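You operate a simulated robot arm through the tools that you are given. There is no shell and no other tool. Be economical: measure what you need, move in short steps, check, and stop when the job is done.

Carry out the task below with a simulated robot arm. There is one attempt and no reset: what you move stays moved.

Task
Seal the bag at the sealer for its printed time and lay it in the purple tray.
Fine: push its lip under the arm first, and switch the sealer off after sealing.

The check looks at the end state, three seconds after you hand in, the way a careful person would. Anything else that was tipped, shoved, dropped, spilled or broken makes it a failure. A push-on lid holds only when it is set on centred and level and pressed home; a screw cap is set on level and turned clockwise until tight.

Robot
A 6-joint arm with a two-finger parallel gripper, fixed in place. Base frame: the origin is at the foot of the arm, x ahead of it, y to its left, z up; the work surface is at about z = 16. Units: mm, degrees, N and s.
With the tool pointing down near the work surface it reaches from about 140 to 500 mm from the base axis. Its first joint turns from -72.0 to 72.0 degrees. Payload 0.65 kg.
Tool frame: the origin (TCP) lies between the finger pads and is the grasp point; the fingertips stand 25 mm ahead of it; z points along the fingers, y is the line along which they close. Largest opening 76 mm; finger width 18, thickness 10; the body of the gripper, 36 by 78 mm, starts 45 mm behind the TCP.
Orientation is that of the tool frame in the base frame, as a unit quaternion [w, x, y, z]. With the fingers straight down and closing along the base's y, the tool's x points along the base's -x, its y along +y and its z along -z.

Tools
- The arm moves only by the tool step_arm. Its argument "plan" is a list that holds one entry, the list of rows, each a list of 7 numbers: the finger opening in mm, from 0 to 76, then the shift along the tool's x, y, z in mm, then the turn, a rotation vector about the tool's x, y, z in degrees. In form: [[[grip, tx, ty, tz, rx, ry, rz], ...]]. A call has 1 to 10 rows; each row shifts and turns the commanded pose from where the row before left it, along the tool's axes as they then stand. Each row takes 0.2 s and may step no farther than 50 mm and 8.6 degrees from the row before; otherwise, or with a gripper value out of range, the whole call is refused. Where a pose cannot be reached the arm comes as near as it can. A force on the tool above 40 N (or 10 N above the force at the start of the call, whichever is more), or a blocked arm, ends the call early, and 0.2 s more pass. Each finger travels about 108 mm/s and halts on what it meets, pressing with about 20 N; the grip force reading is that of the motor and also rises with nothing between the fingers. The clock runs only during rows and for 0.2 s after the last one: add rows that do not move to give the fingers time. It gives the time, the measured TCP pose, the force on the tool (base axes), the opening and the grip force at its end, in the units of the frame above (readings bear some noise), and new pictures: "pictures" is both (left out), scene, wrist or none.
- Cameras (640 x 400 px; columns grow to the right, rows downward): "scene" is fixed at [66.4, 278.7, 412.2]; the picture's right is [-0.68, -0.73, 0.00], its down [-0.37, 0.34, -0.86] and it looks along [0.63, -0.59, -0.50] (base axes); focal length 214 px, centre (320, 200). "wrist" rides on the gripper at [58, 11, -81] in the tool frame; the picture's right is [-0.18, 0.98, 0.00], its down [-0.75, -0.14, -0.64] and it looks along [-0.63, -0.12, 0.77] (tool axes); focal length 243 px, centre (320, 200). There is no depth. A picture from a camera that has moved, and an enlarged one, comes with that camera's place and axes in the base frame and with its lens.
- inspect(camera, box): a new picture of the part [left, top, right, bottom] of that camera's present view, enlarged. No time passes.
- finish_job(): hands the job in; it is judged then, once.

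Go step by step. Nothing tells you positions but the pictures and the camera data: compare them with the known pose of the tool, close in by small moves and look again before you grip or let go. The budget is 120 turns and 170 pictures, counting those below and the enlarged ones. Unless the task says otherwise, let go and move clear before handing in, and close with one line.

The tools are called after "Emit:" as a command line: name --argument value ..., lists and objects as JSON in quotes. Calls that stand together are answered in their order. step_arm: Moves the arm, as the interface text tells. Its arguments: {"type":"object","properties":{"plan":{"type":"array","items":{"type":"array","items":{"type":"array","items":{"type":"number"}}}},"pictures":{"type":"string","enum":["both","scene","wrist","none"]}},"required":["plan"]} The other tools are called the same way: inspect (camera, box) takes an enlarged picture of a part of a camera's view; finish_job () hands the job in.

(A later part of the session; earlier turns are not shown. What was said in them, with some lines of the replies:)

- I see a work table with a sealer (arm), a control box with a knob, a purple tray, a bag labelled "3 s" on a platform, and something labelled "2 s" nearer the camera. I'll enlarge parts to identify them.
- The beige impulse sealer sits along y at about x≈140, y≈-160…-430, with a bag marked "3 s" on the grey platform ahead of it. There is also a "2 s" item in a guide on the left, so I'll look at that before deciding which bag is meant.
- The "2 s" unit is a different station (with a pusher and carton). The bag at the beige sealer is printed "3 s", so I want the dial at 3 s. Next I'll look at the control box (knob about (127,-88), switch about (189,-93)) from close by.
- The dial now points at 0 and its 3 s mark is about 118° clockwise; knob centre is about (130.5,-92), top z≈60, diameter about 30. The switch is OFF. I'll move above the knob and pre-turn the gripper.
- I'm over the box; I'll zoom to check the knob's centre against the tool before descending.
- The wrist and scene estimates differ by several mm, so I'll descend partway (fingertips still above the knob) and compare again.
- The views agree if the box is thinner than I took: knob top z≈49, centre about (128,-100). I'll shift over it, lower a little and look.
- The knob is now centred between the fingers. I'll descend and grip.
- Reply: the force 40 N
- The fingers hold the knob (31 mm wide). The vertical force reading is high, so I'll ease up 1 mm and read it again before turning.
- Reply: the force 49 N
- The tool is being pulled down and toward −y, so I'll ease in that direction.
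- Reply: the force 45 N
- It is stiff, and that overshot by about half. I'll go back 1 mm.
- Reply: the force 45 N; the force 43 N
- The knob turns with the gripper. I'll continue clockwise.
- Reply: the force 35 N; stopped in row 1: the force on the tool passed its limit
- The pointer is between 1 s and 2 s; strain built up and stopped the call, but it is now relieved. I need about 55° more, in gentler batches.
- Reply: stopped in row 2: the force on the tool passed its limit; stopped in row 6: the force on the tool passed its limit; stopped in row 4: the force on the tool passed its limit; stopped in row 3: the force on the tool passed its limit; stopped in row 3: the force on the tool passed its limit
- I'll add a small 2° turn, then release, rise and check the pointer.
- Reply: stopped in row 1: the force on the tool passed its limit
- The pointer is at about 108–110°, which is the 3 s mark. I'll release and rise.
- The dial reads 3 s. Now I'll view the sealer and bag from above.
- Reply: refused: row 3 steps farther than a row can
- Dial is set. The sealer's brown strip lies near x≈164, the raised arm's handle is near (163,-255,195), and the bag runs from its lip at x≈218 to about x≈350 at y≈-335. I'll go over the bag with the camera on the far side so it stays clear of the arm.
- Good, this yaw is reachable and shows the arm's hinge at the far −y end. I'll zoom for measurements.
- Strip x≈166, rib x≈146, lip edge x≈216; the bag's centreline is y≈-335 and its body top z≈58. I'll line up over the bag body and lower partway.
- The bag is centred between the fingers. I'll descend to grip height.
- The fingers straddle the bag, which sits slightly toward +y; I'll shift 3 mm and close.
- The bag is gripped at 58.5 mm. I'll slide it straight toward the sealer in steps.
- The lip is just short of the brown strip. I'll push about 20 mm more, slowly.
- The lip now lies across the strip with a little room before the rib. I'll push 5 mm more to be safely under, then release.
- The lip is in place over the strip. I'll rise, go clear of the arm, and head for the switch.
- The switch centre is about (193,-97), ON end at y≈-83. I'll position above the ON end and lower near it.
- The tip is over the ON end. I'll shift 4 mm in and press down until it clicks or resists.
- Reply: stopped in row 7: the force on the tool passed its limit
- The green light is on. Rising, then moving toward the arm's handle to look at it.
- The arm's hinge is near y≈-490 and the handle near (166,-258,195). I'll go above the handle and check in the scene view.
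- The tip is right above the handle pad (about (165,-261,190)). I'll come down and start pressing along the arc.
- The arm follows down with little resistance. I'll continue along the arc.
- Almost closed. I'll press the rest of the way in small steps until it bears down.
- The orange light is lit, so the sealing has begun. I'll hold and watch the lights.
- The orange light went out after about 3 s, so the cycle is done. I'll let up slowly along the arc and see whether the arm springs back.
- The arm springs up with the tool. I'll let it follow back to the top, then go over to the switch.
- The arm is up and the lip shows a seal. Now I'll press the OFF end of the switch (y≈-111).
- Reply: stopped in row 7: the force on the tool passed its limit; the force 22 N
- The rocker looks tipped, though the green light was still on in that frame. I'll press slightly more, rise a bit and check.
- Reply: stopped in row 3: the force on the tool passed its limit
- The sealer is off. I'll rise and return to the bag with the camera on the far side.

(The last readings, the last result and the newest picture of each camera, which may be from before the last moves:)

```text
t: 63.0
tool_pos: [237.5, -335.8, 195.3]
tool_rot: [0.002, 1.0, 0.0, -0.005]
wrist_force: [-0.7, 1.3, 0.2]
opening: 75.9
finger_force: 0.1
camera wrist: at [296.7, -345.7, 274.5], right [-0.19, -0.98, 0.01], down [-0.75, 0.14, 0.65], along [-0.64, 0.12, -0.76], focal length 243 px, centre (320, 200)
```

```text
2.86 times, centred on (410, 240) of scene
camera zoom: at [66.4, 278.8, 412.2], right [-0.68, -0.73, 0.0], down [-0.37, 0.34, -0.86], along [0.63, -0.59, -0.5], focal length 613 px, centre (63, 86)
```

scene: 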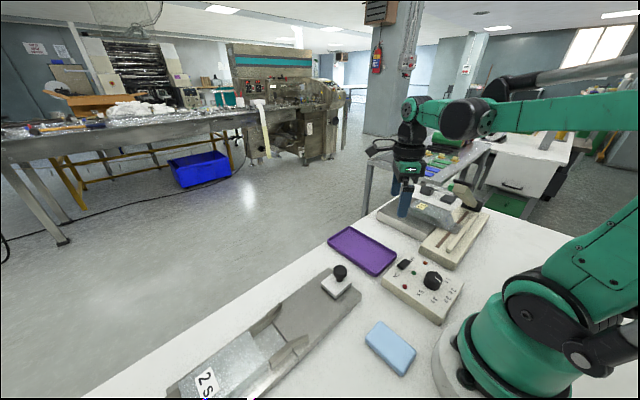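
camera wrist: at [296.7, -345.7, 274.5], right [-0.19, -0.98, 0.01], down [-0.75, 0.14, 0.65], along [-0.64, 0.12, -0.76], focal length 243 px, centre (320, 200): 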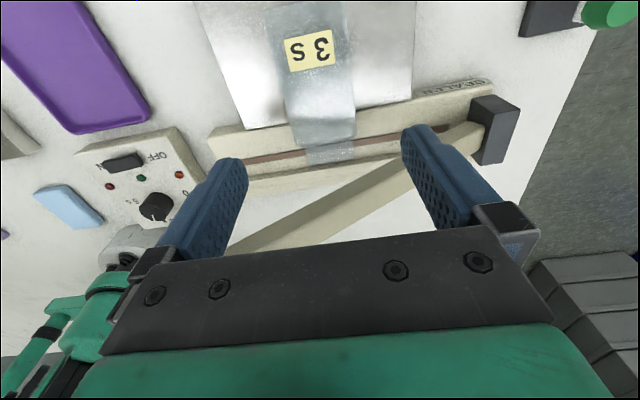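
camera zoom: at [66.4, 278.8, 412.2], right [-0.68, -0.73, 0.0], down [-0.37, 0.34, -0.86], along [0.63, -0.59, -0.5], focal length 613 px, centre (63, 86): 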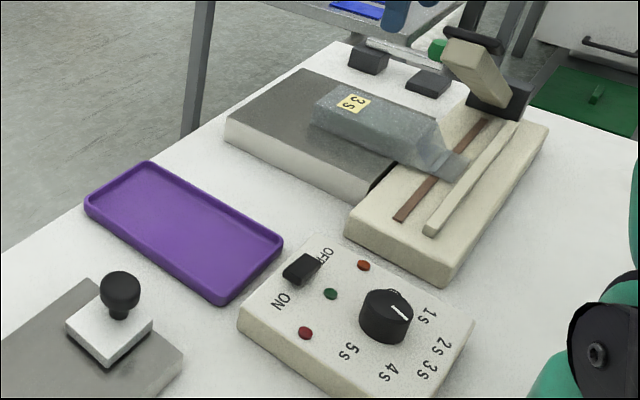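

The bag is unchanged at y≈-332. I'll descend over its body.

Emit:
step_arm --plan '[[[76, 2, -3.5, 40, 0, 0, 0], [76, 0, 0, 40, 0, 0, 0], [76, 0, 0, 25, 0, 0, 0], [76, 0, 0, 15, 0, 0, 0], [76, 0, 0, 8, 0, 0, 0], [76, 0, 0, 0, 0, 0, 0]]]' --pictures "both"

Emit:
inspect --camera "scene" --box '[390, 170, 500, 250]'

```text
t: 64.4
tool_pos: [241.4, -328.9, 67.2]
tool_rot: [0.002, 1.0, -0.001, -0.005]
wrist_force: [0.2, -0.3, -0.2]
opening: 76.2
finger_force: 0.0
camera wrist: at [300.9, -340.2, 148.2], right [-0.19, -0.98, 0.01], down [-0.75, 0.14, 0.65], along [-0.64, 0.12, -0.76], focal length 243 px, centre (320, 200)
```

scene: 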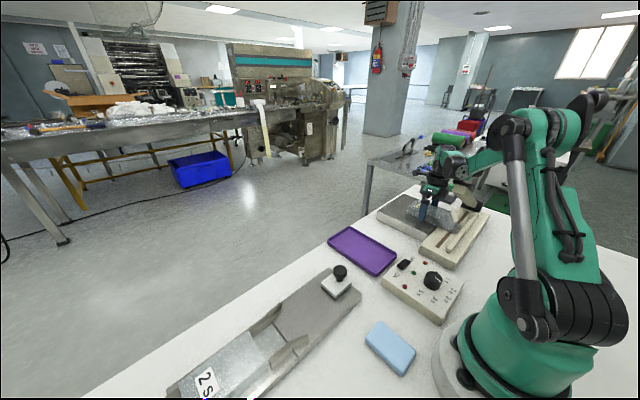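
wrist: 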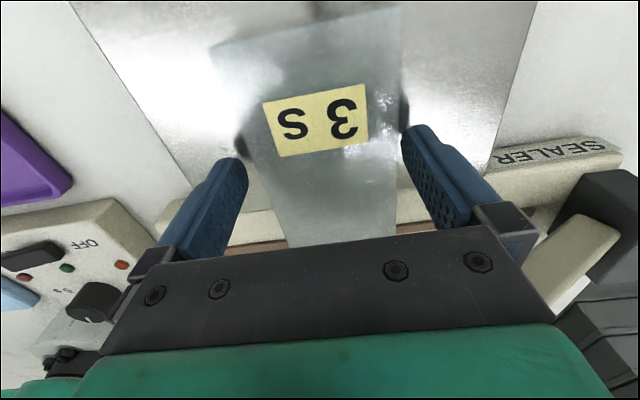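

```text
5.00 times, centred on (445, 210) of scene
camera zoom: at [66.4, 278.7, 412.2], right [-0.68, -0.73, 0.0], down [-0.37, 0.34, -0.86], along [0.63, -0.59, -0.5], focal length 1072 px, centre (-305, 150)
```

zoom: 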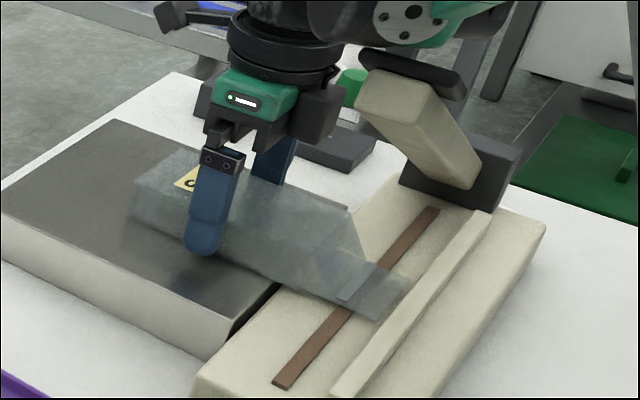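

The lip is visibly sealed. I'll shift slightly, grip the bag and lift it a little.

Emit:
step_arm --plan '[[[76, -2, 3, 0, 0, 0, 0], [66, 0, 0, 0, 0, 0, 0], [56, 0, 0, 0, 0, 0, 0], [52, 0, 0, 0, 0, 0, 0], [52, 0, 0, 0, 0, 0, 0], [52, 0, 0, -5, 0, 0, 0], [52, 0, 0, -10, 0, 0, 0], [52, 0, 0, -10, 0, 0, 0], [52, 0, 0, 0, 0, 0, 0]]]' --pictures "both"

Emit:
inspect --camera "scene" --box '[390, 170, 500, 250]'

```text
t: 66.4
tool_pos: [238.9, -331.6, 91.7]
tool_rot: [0.001, 1.0, -0.001, -0.005]
wrist_force: [0.1, 1.1, 0.6]
opening: 58.4
finger_force: 20.1
camera wrist: at [298.1, -341.9, 172.5], right [-0.19, -0.98, 0.01], down [-0.75, 0.14, 0.65], along [-0.64, 0.12, -0.76], focal length 243 px, centre (320, 200)
```

scene: 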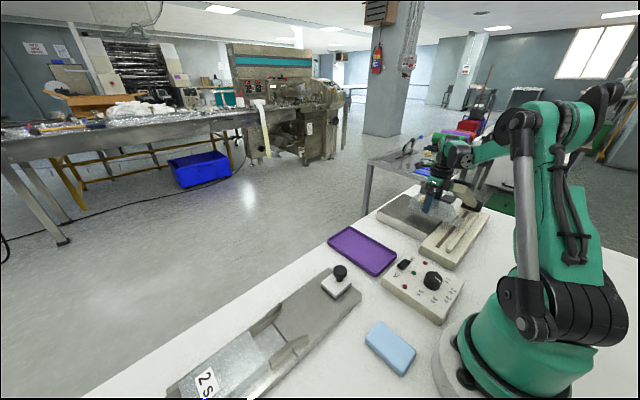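
wrist: 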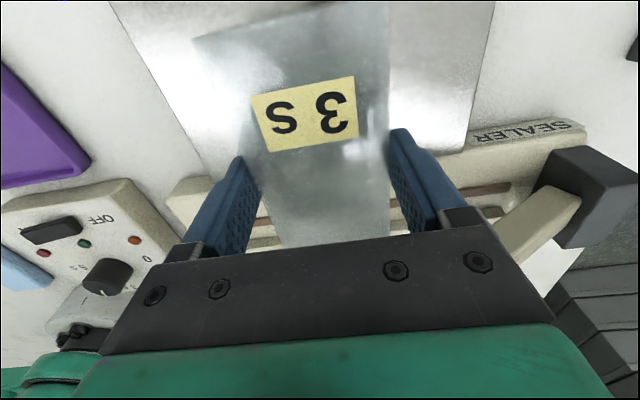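

```text
5.00 times, centred on (445, 210) of scene
camera zoom: at [66.4, 278.7, 412.2], right [-0.68, -0.73, 0.0], down [-0.37, 0.34, -0.86], along [0.63, -0.59, -0.5], focal length 1072 px, centre (-305, 150)
```

zoom: 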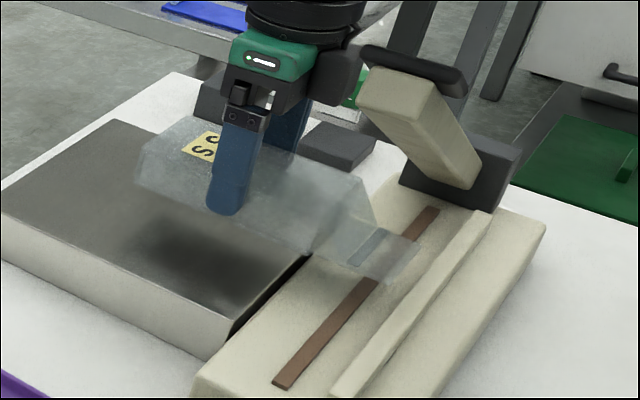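

The bag lifts cleanly. I'll back it out from under the arm, rise, and carry it toward the tray.

Emit:
step_arm --plan '[[[52, 20, 0, -5, 0, 0, 0], [52, 25, 0, -15, 0, 0, 0], [52, 25, -5, -20, 0, 0, 0], [52, 5, -30, -20, 0, 0, 0], [52, 0, -35, 0, 0, 0, 0], [52, 0, -35, 0, 0, 0, 0], [52, 0, -35, 0, 0, 0, 0], [52, 0, -35, 0, 0, 0, 0], [52, 0, -30, 0, 0, 0, 0], [52, 0, -25, 0, 0, 0, 0]]]' --pictures "both"

Emit:
inspect --camera "scene" --box '[300, 170, 460, 290]'

```text
t: 68.6
tool_pos: [314.5, -102.6, 152.3]
tool_rot: [0.002, 1.0, -0.002, -0.004]
wrist_force: [-0.7, 0.6, -0.6]
opening: 58.1
finger_force: 19.5
camera wrist: at [374.5, -112.5, 232.3], right [-0.19, -0.98, 0.01], down [-0.75, 0.15, 0.65], along [-0.64, 0.12, -0.76], focal length 243 px, centre (320, 200)
```

scene: 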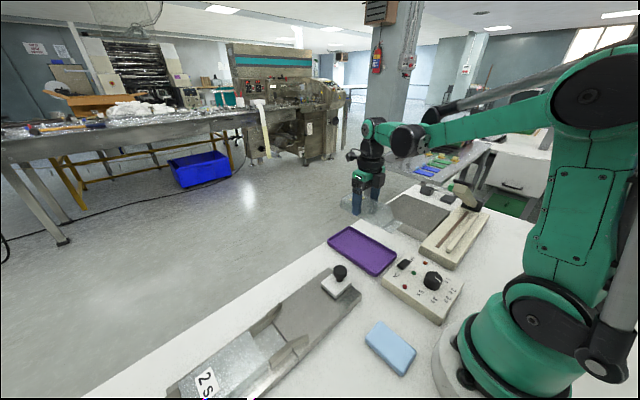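
wrist: 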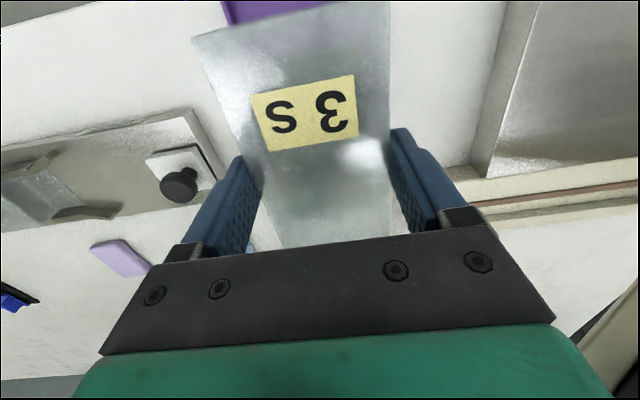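

```text
3.33 times, centred on (380, 230) of scene
camera zoom: at [66.4, 278.7, 412.2], right [-0.68, -0.73, 0.0], down [-0.37, 0.34, -0.86], along [0.63, -0.59, -0.5], focal length 715 px, centre (120, 100)
```

zoom: 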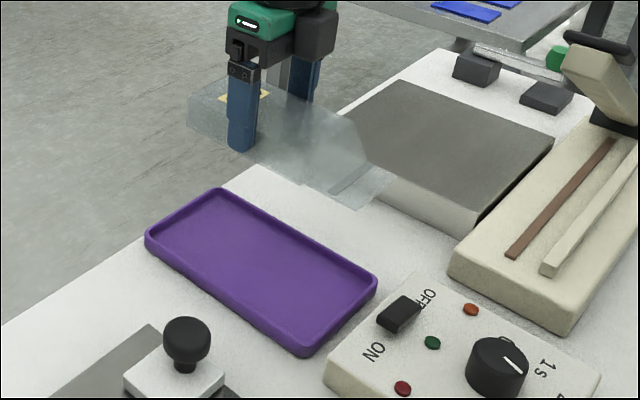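

The tray centre is about (305,-91); the bag's middle sits about 15 mm behind the TCP, so I want the TCP at about (320,-91). I'll go there and lower partway.

Emit:
step_arm --plan '[[[52, 5.5, -11.5, 0, 0, 0, 0], [52, 0, 0, 30, 0, 0, 0], [52, 0, 0, 30, 0, 0, 0], [52, 0, 0, 0, 0, 0, 0]]]' --pictures "both"

Emit:
inspect --camera "scene" --box '[310, 190, 430, 290]'

```text
t: 69.6
tool_pos: [319.7, -90.0, 93.4]
tool_rot: [0.002, 1.0, -0.001, -0.004]
wrist_force: [0.8, -0.2, 0.3]
opening: 58.4
finger_force: 19.8
camera wrist: at [379.8, -100.2, 172.9], right [-0.19, -0.98, 0.01], down [-0.75, 0.14, 0.65], along [-0.64, 0.12, -0.76], focal length 243 px, centre (320, 200)
```

scene: 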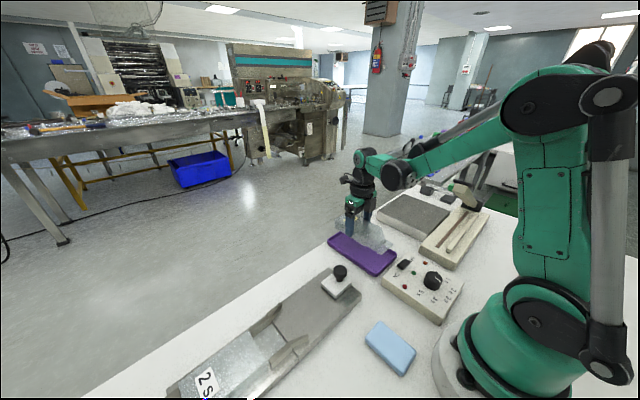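
wrist: 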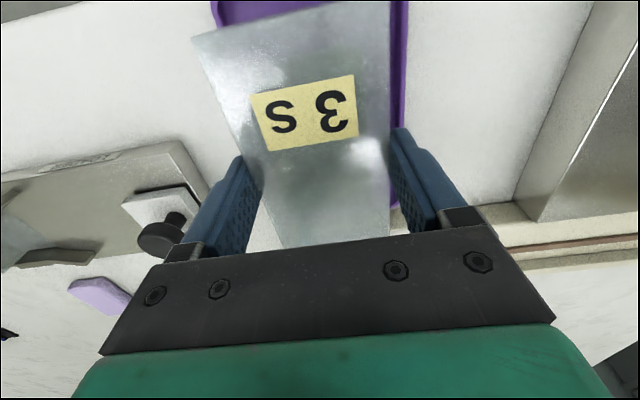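

```text
4.00 times, centred on (370, 240) of scene
camera zoom: at [66.4, 278.7, 412.2], right [-0.68, -0.73, 0.0], down [-0.37, 0.34, -0.86], along [0.63, -0.59, -0.5], focal length 858 px, centre (120, 40)
```

zoom: 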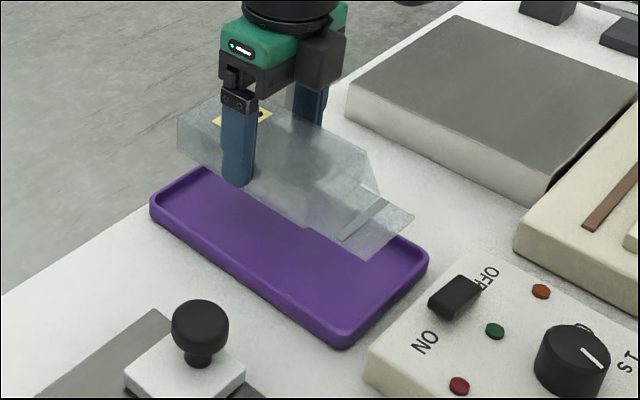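

Aligned to within a few mm. I'll shift 2.5 mm toward −y, lower further and look.

Emit:
step_arm --plan '[[[52, 0, 2.5, 14, 0, 0, 0], [52, 0, 0, 12, 0, 0, 0], [52, 0, 0, 0, 0, 0, 0]]]' --pictures "wrist"

Emit:
inspect --camera "scene" --box '[310, 190, 430, 290]'

```text
t: 70.4
tool_pos: [319.0, -92.7, 65.7]
tool_rot: [0.002, 1.0, -0.001, -0.005]
wrist_force: [-0.6, 0.0, -0.5]
opening: 58.4
finger_force: 20.0
camera wrist: at [379.8, -103.3, 146.1], right [-0.19, -0.98, 0.01], down [-0.75, 0.14, 0.65], along [-0.64, 0.12, -0.76], focal length 243 px, centre (320, 200)
```

wrist: 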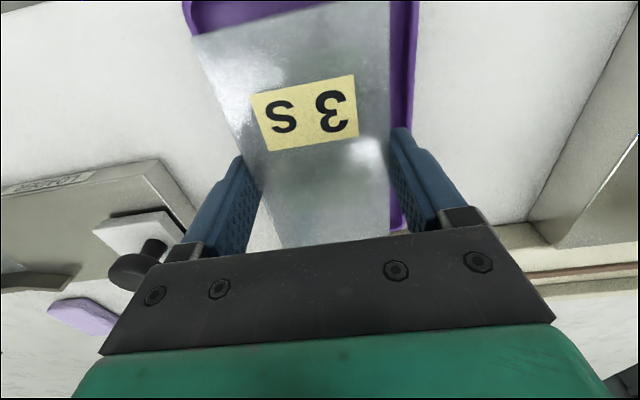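

```text
4.00 times, centred on (370, 240) of scene
camera zoom: at [66.4, 278.7, 412.2], right [-0.68, -0.73, 0.0], down [-0.37, 0.34, -0.86], along [0.63, -0.59, -0.5], focal length 858 px, centre (120, 40)
```

zoom: 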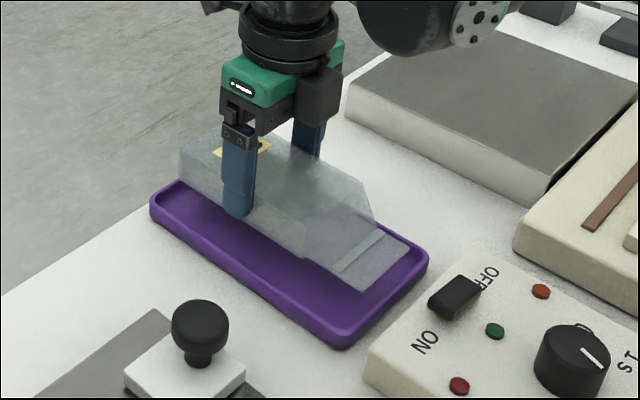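

Lowering the last part slowly; the bag is inside the tray outline.

Emit:
step_arm --plan '[[[52, 0, 0, 5, 0, 0, 0], [52, 0, 0, 3, 0, 0, 0], [52, 0, 0, 2, 0, 0, 0], [52, 0, 0, 0, 0, 0, 0]]]' --pictures "wrist"

Emit:
inspect --camera "scene" --box '[310, 190, 430, 290]'

```text
t: 71.4
tool_pos: [320.1, -92.3, 56.9]
tool_rot: [0.001, 1.0, 0.0, -0.004]
wrist_force: [0.2, -0.3, -0.3]
opening: 58.6
finger_force: 19.5
camera wrist: at [379.6, -102.6, 135.9], right [-0.19, -0.98, 0.01], down [-0.75, 0.14, 0.65], along [-0.64, 0.12, -0.76], focal length 243 px, centre (320, 200)
```

wrist: 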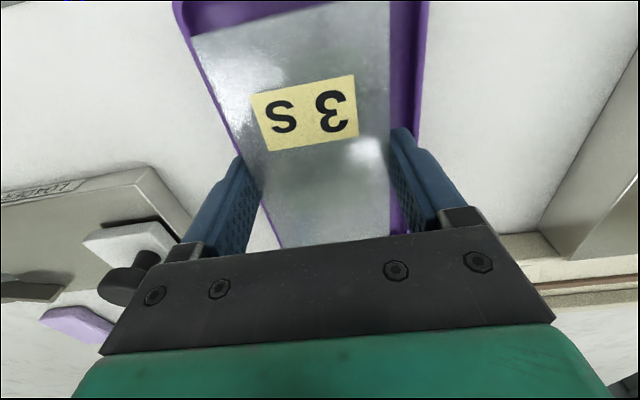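

```text
4.00 times, centred on (370, 240) of scene
camera zoom: at [66.4, 278.7, 412.2], right [-0.68, -0.73, 0.0], down [-0.37, 0.34, -0.86], along [0.63, -0.59, -0.5], focal length 858 px, centre (120, 40)
```

zoom: 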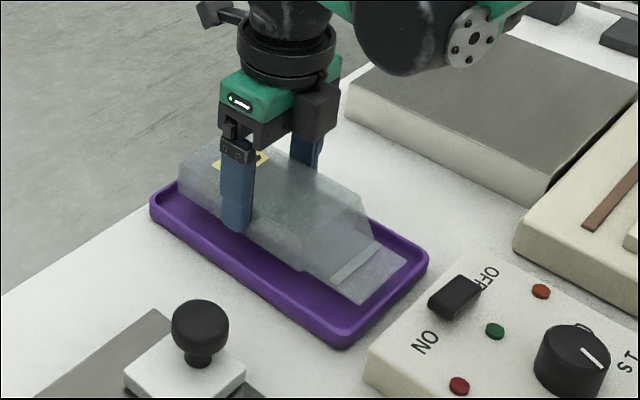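

Nearly down. I'll nudge 2.5 mm toward the tray's centre, lower 3 mm, and open just enough to release.

Emit:
step_arm --plan '[[[52, 0, 2.5, 0, 0, 0, 0], [52, 0, 0, 2, 0, 0, 0], [52, 0, 0, 1.5, 0, 0, 0], [52, 0, 0, 0, 0, 0, 0], [62, 0, 0, 0, 0, 0, 0], [66, 0, 0, 0, 0, 0, 0], [66, 0, 0, 0, 0, 0, 0]]]' --pictures "wrist"

Emit:
inspect --camera "scene" --box '[310, 190, 430, 290]'

```text
t: 73.0
tool_pos: [320.4, -96.3, 52.1]
tool_rot: [0.002, 1.0, 0.0, -0.004]
wrist_force: [-0.1, 0.1, 0.5]
opening: 66.1
finger_force: 0.1
camera wrist: at [379.1, -105.9, 131.7], right [-0.19, -0.98, 0.01], down [-0.75, 0.14, 0.65], along [-0.64, 0.12, -0.76], focal length 243 px, centre (320, 200)
```

wrist: 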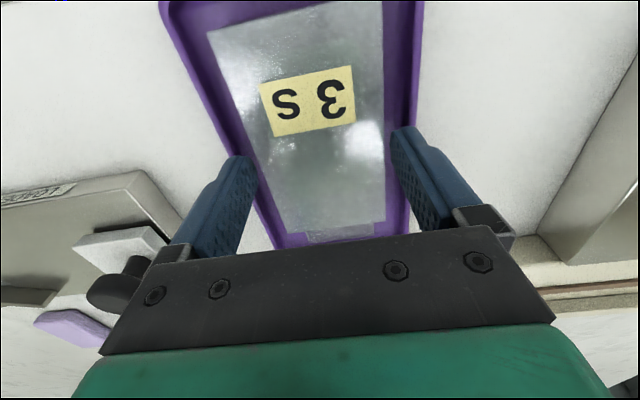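

```text
4.00 times, centred on (370, 240) of scene
camera zoom: at [66.4, 278.7, 412.2], right [-0.68, -0.73, 0.0], down [-0.37, 0.34, -0.86], along [0.63, -0.59, -0.5], focal length 858 px, centre (120, 40)
```

zoom: 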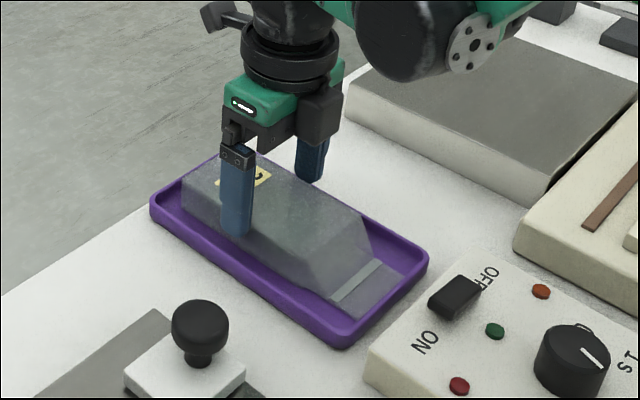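

The bag dropped free and sits flat in the tray. I'll rise straight up and check.

Emit:
step_arm --plan '[[[66, 0, 0, -15, 0, 0, 0], [66, 0, 0, -30, 0, 0, 0], [66, 0, 0, -45, 0, 0, 0], [66, 0, 0, -45, 0, 0, 0], [66, 0, 0, -30, 0, 0, 0], [66, 0, 0, 0, 0, 0, 0]]]' --pictures "both"

Emit:
inspect --camera "scene" --box '[310, 160, 510, 320]'

```text
t: 74.4
tool_pos: [321.2, -94.8, 216.3]
tool_rot: [0.001, 1.0, -0.001, -0.003]
wrist_force: [0.4, -0.1, 0.1]
opening: 66.1
finger_force: 0.1
camera wrist: at [381.2, -104.3, 296.0], right [-0.19, -0.98, 0.01], down [-0.75, 0.14, 0.65], along [-0.64, 0.12, -0.76], focal length 243 px, centre (320, 200)
```

scene: 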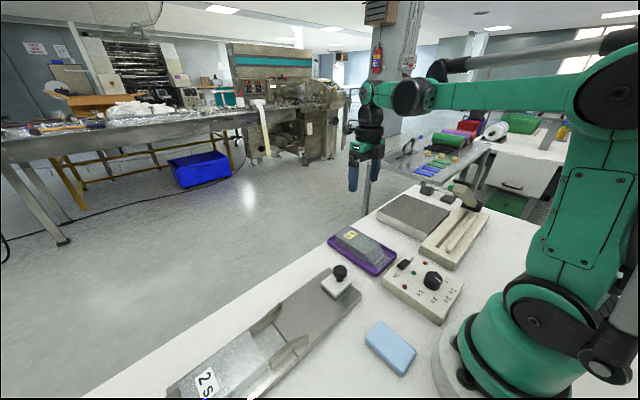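
wrist: 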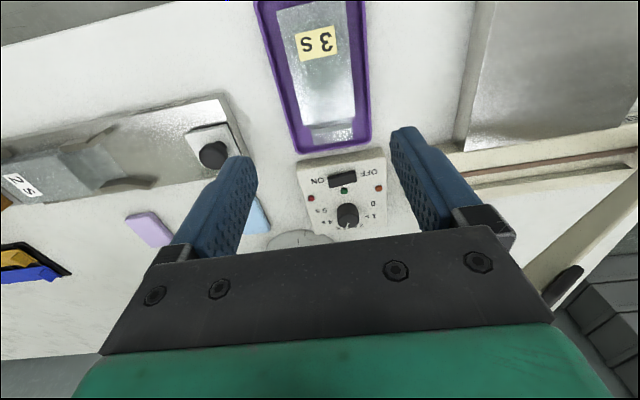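

```text
2.50 times, centred on (410, 240) of scene
camera zoom: at [66.4, 278.7, 412.2], right [-0.68, -0.73, 0.0], down [-0.37, 0.34, -0.86], along [0.63, -0.59, -0.5], focal length 536 px, centre (95, 100)
```

zoom: 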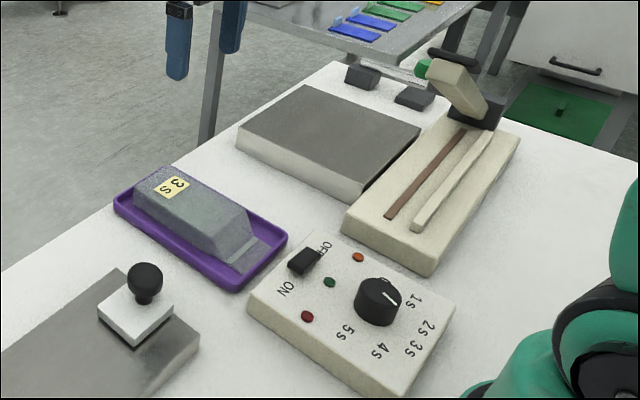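

The bag lies flat in the purple tray, the sealer is off with its arm up, and the gripper is clear.

Emit:
finish_job

```text
The job is handed in.
```

I sealed the bag for its printed 3 s and laid it flat in the purple tray. I pushed its lip under the arm before sealing and switched the sealer off afterwards.
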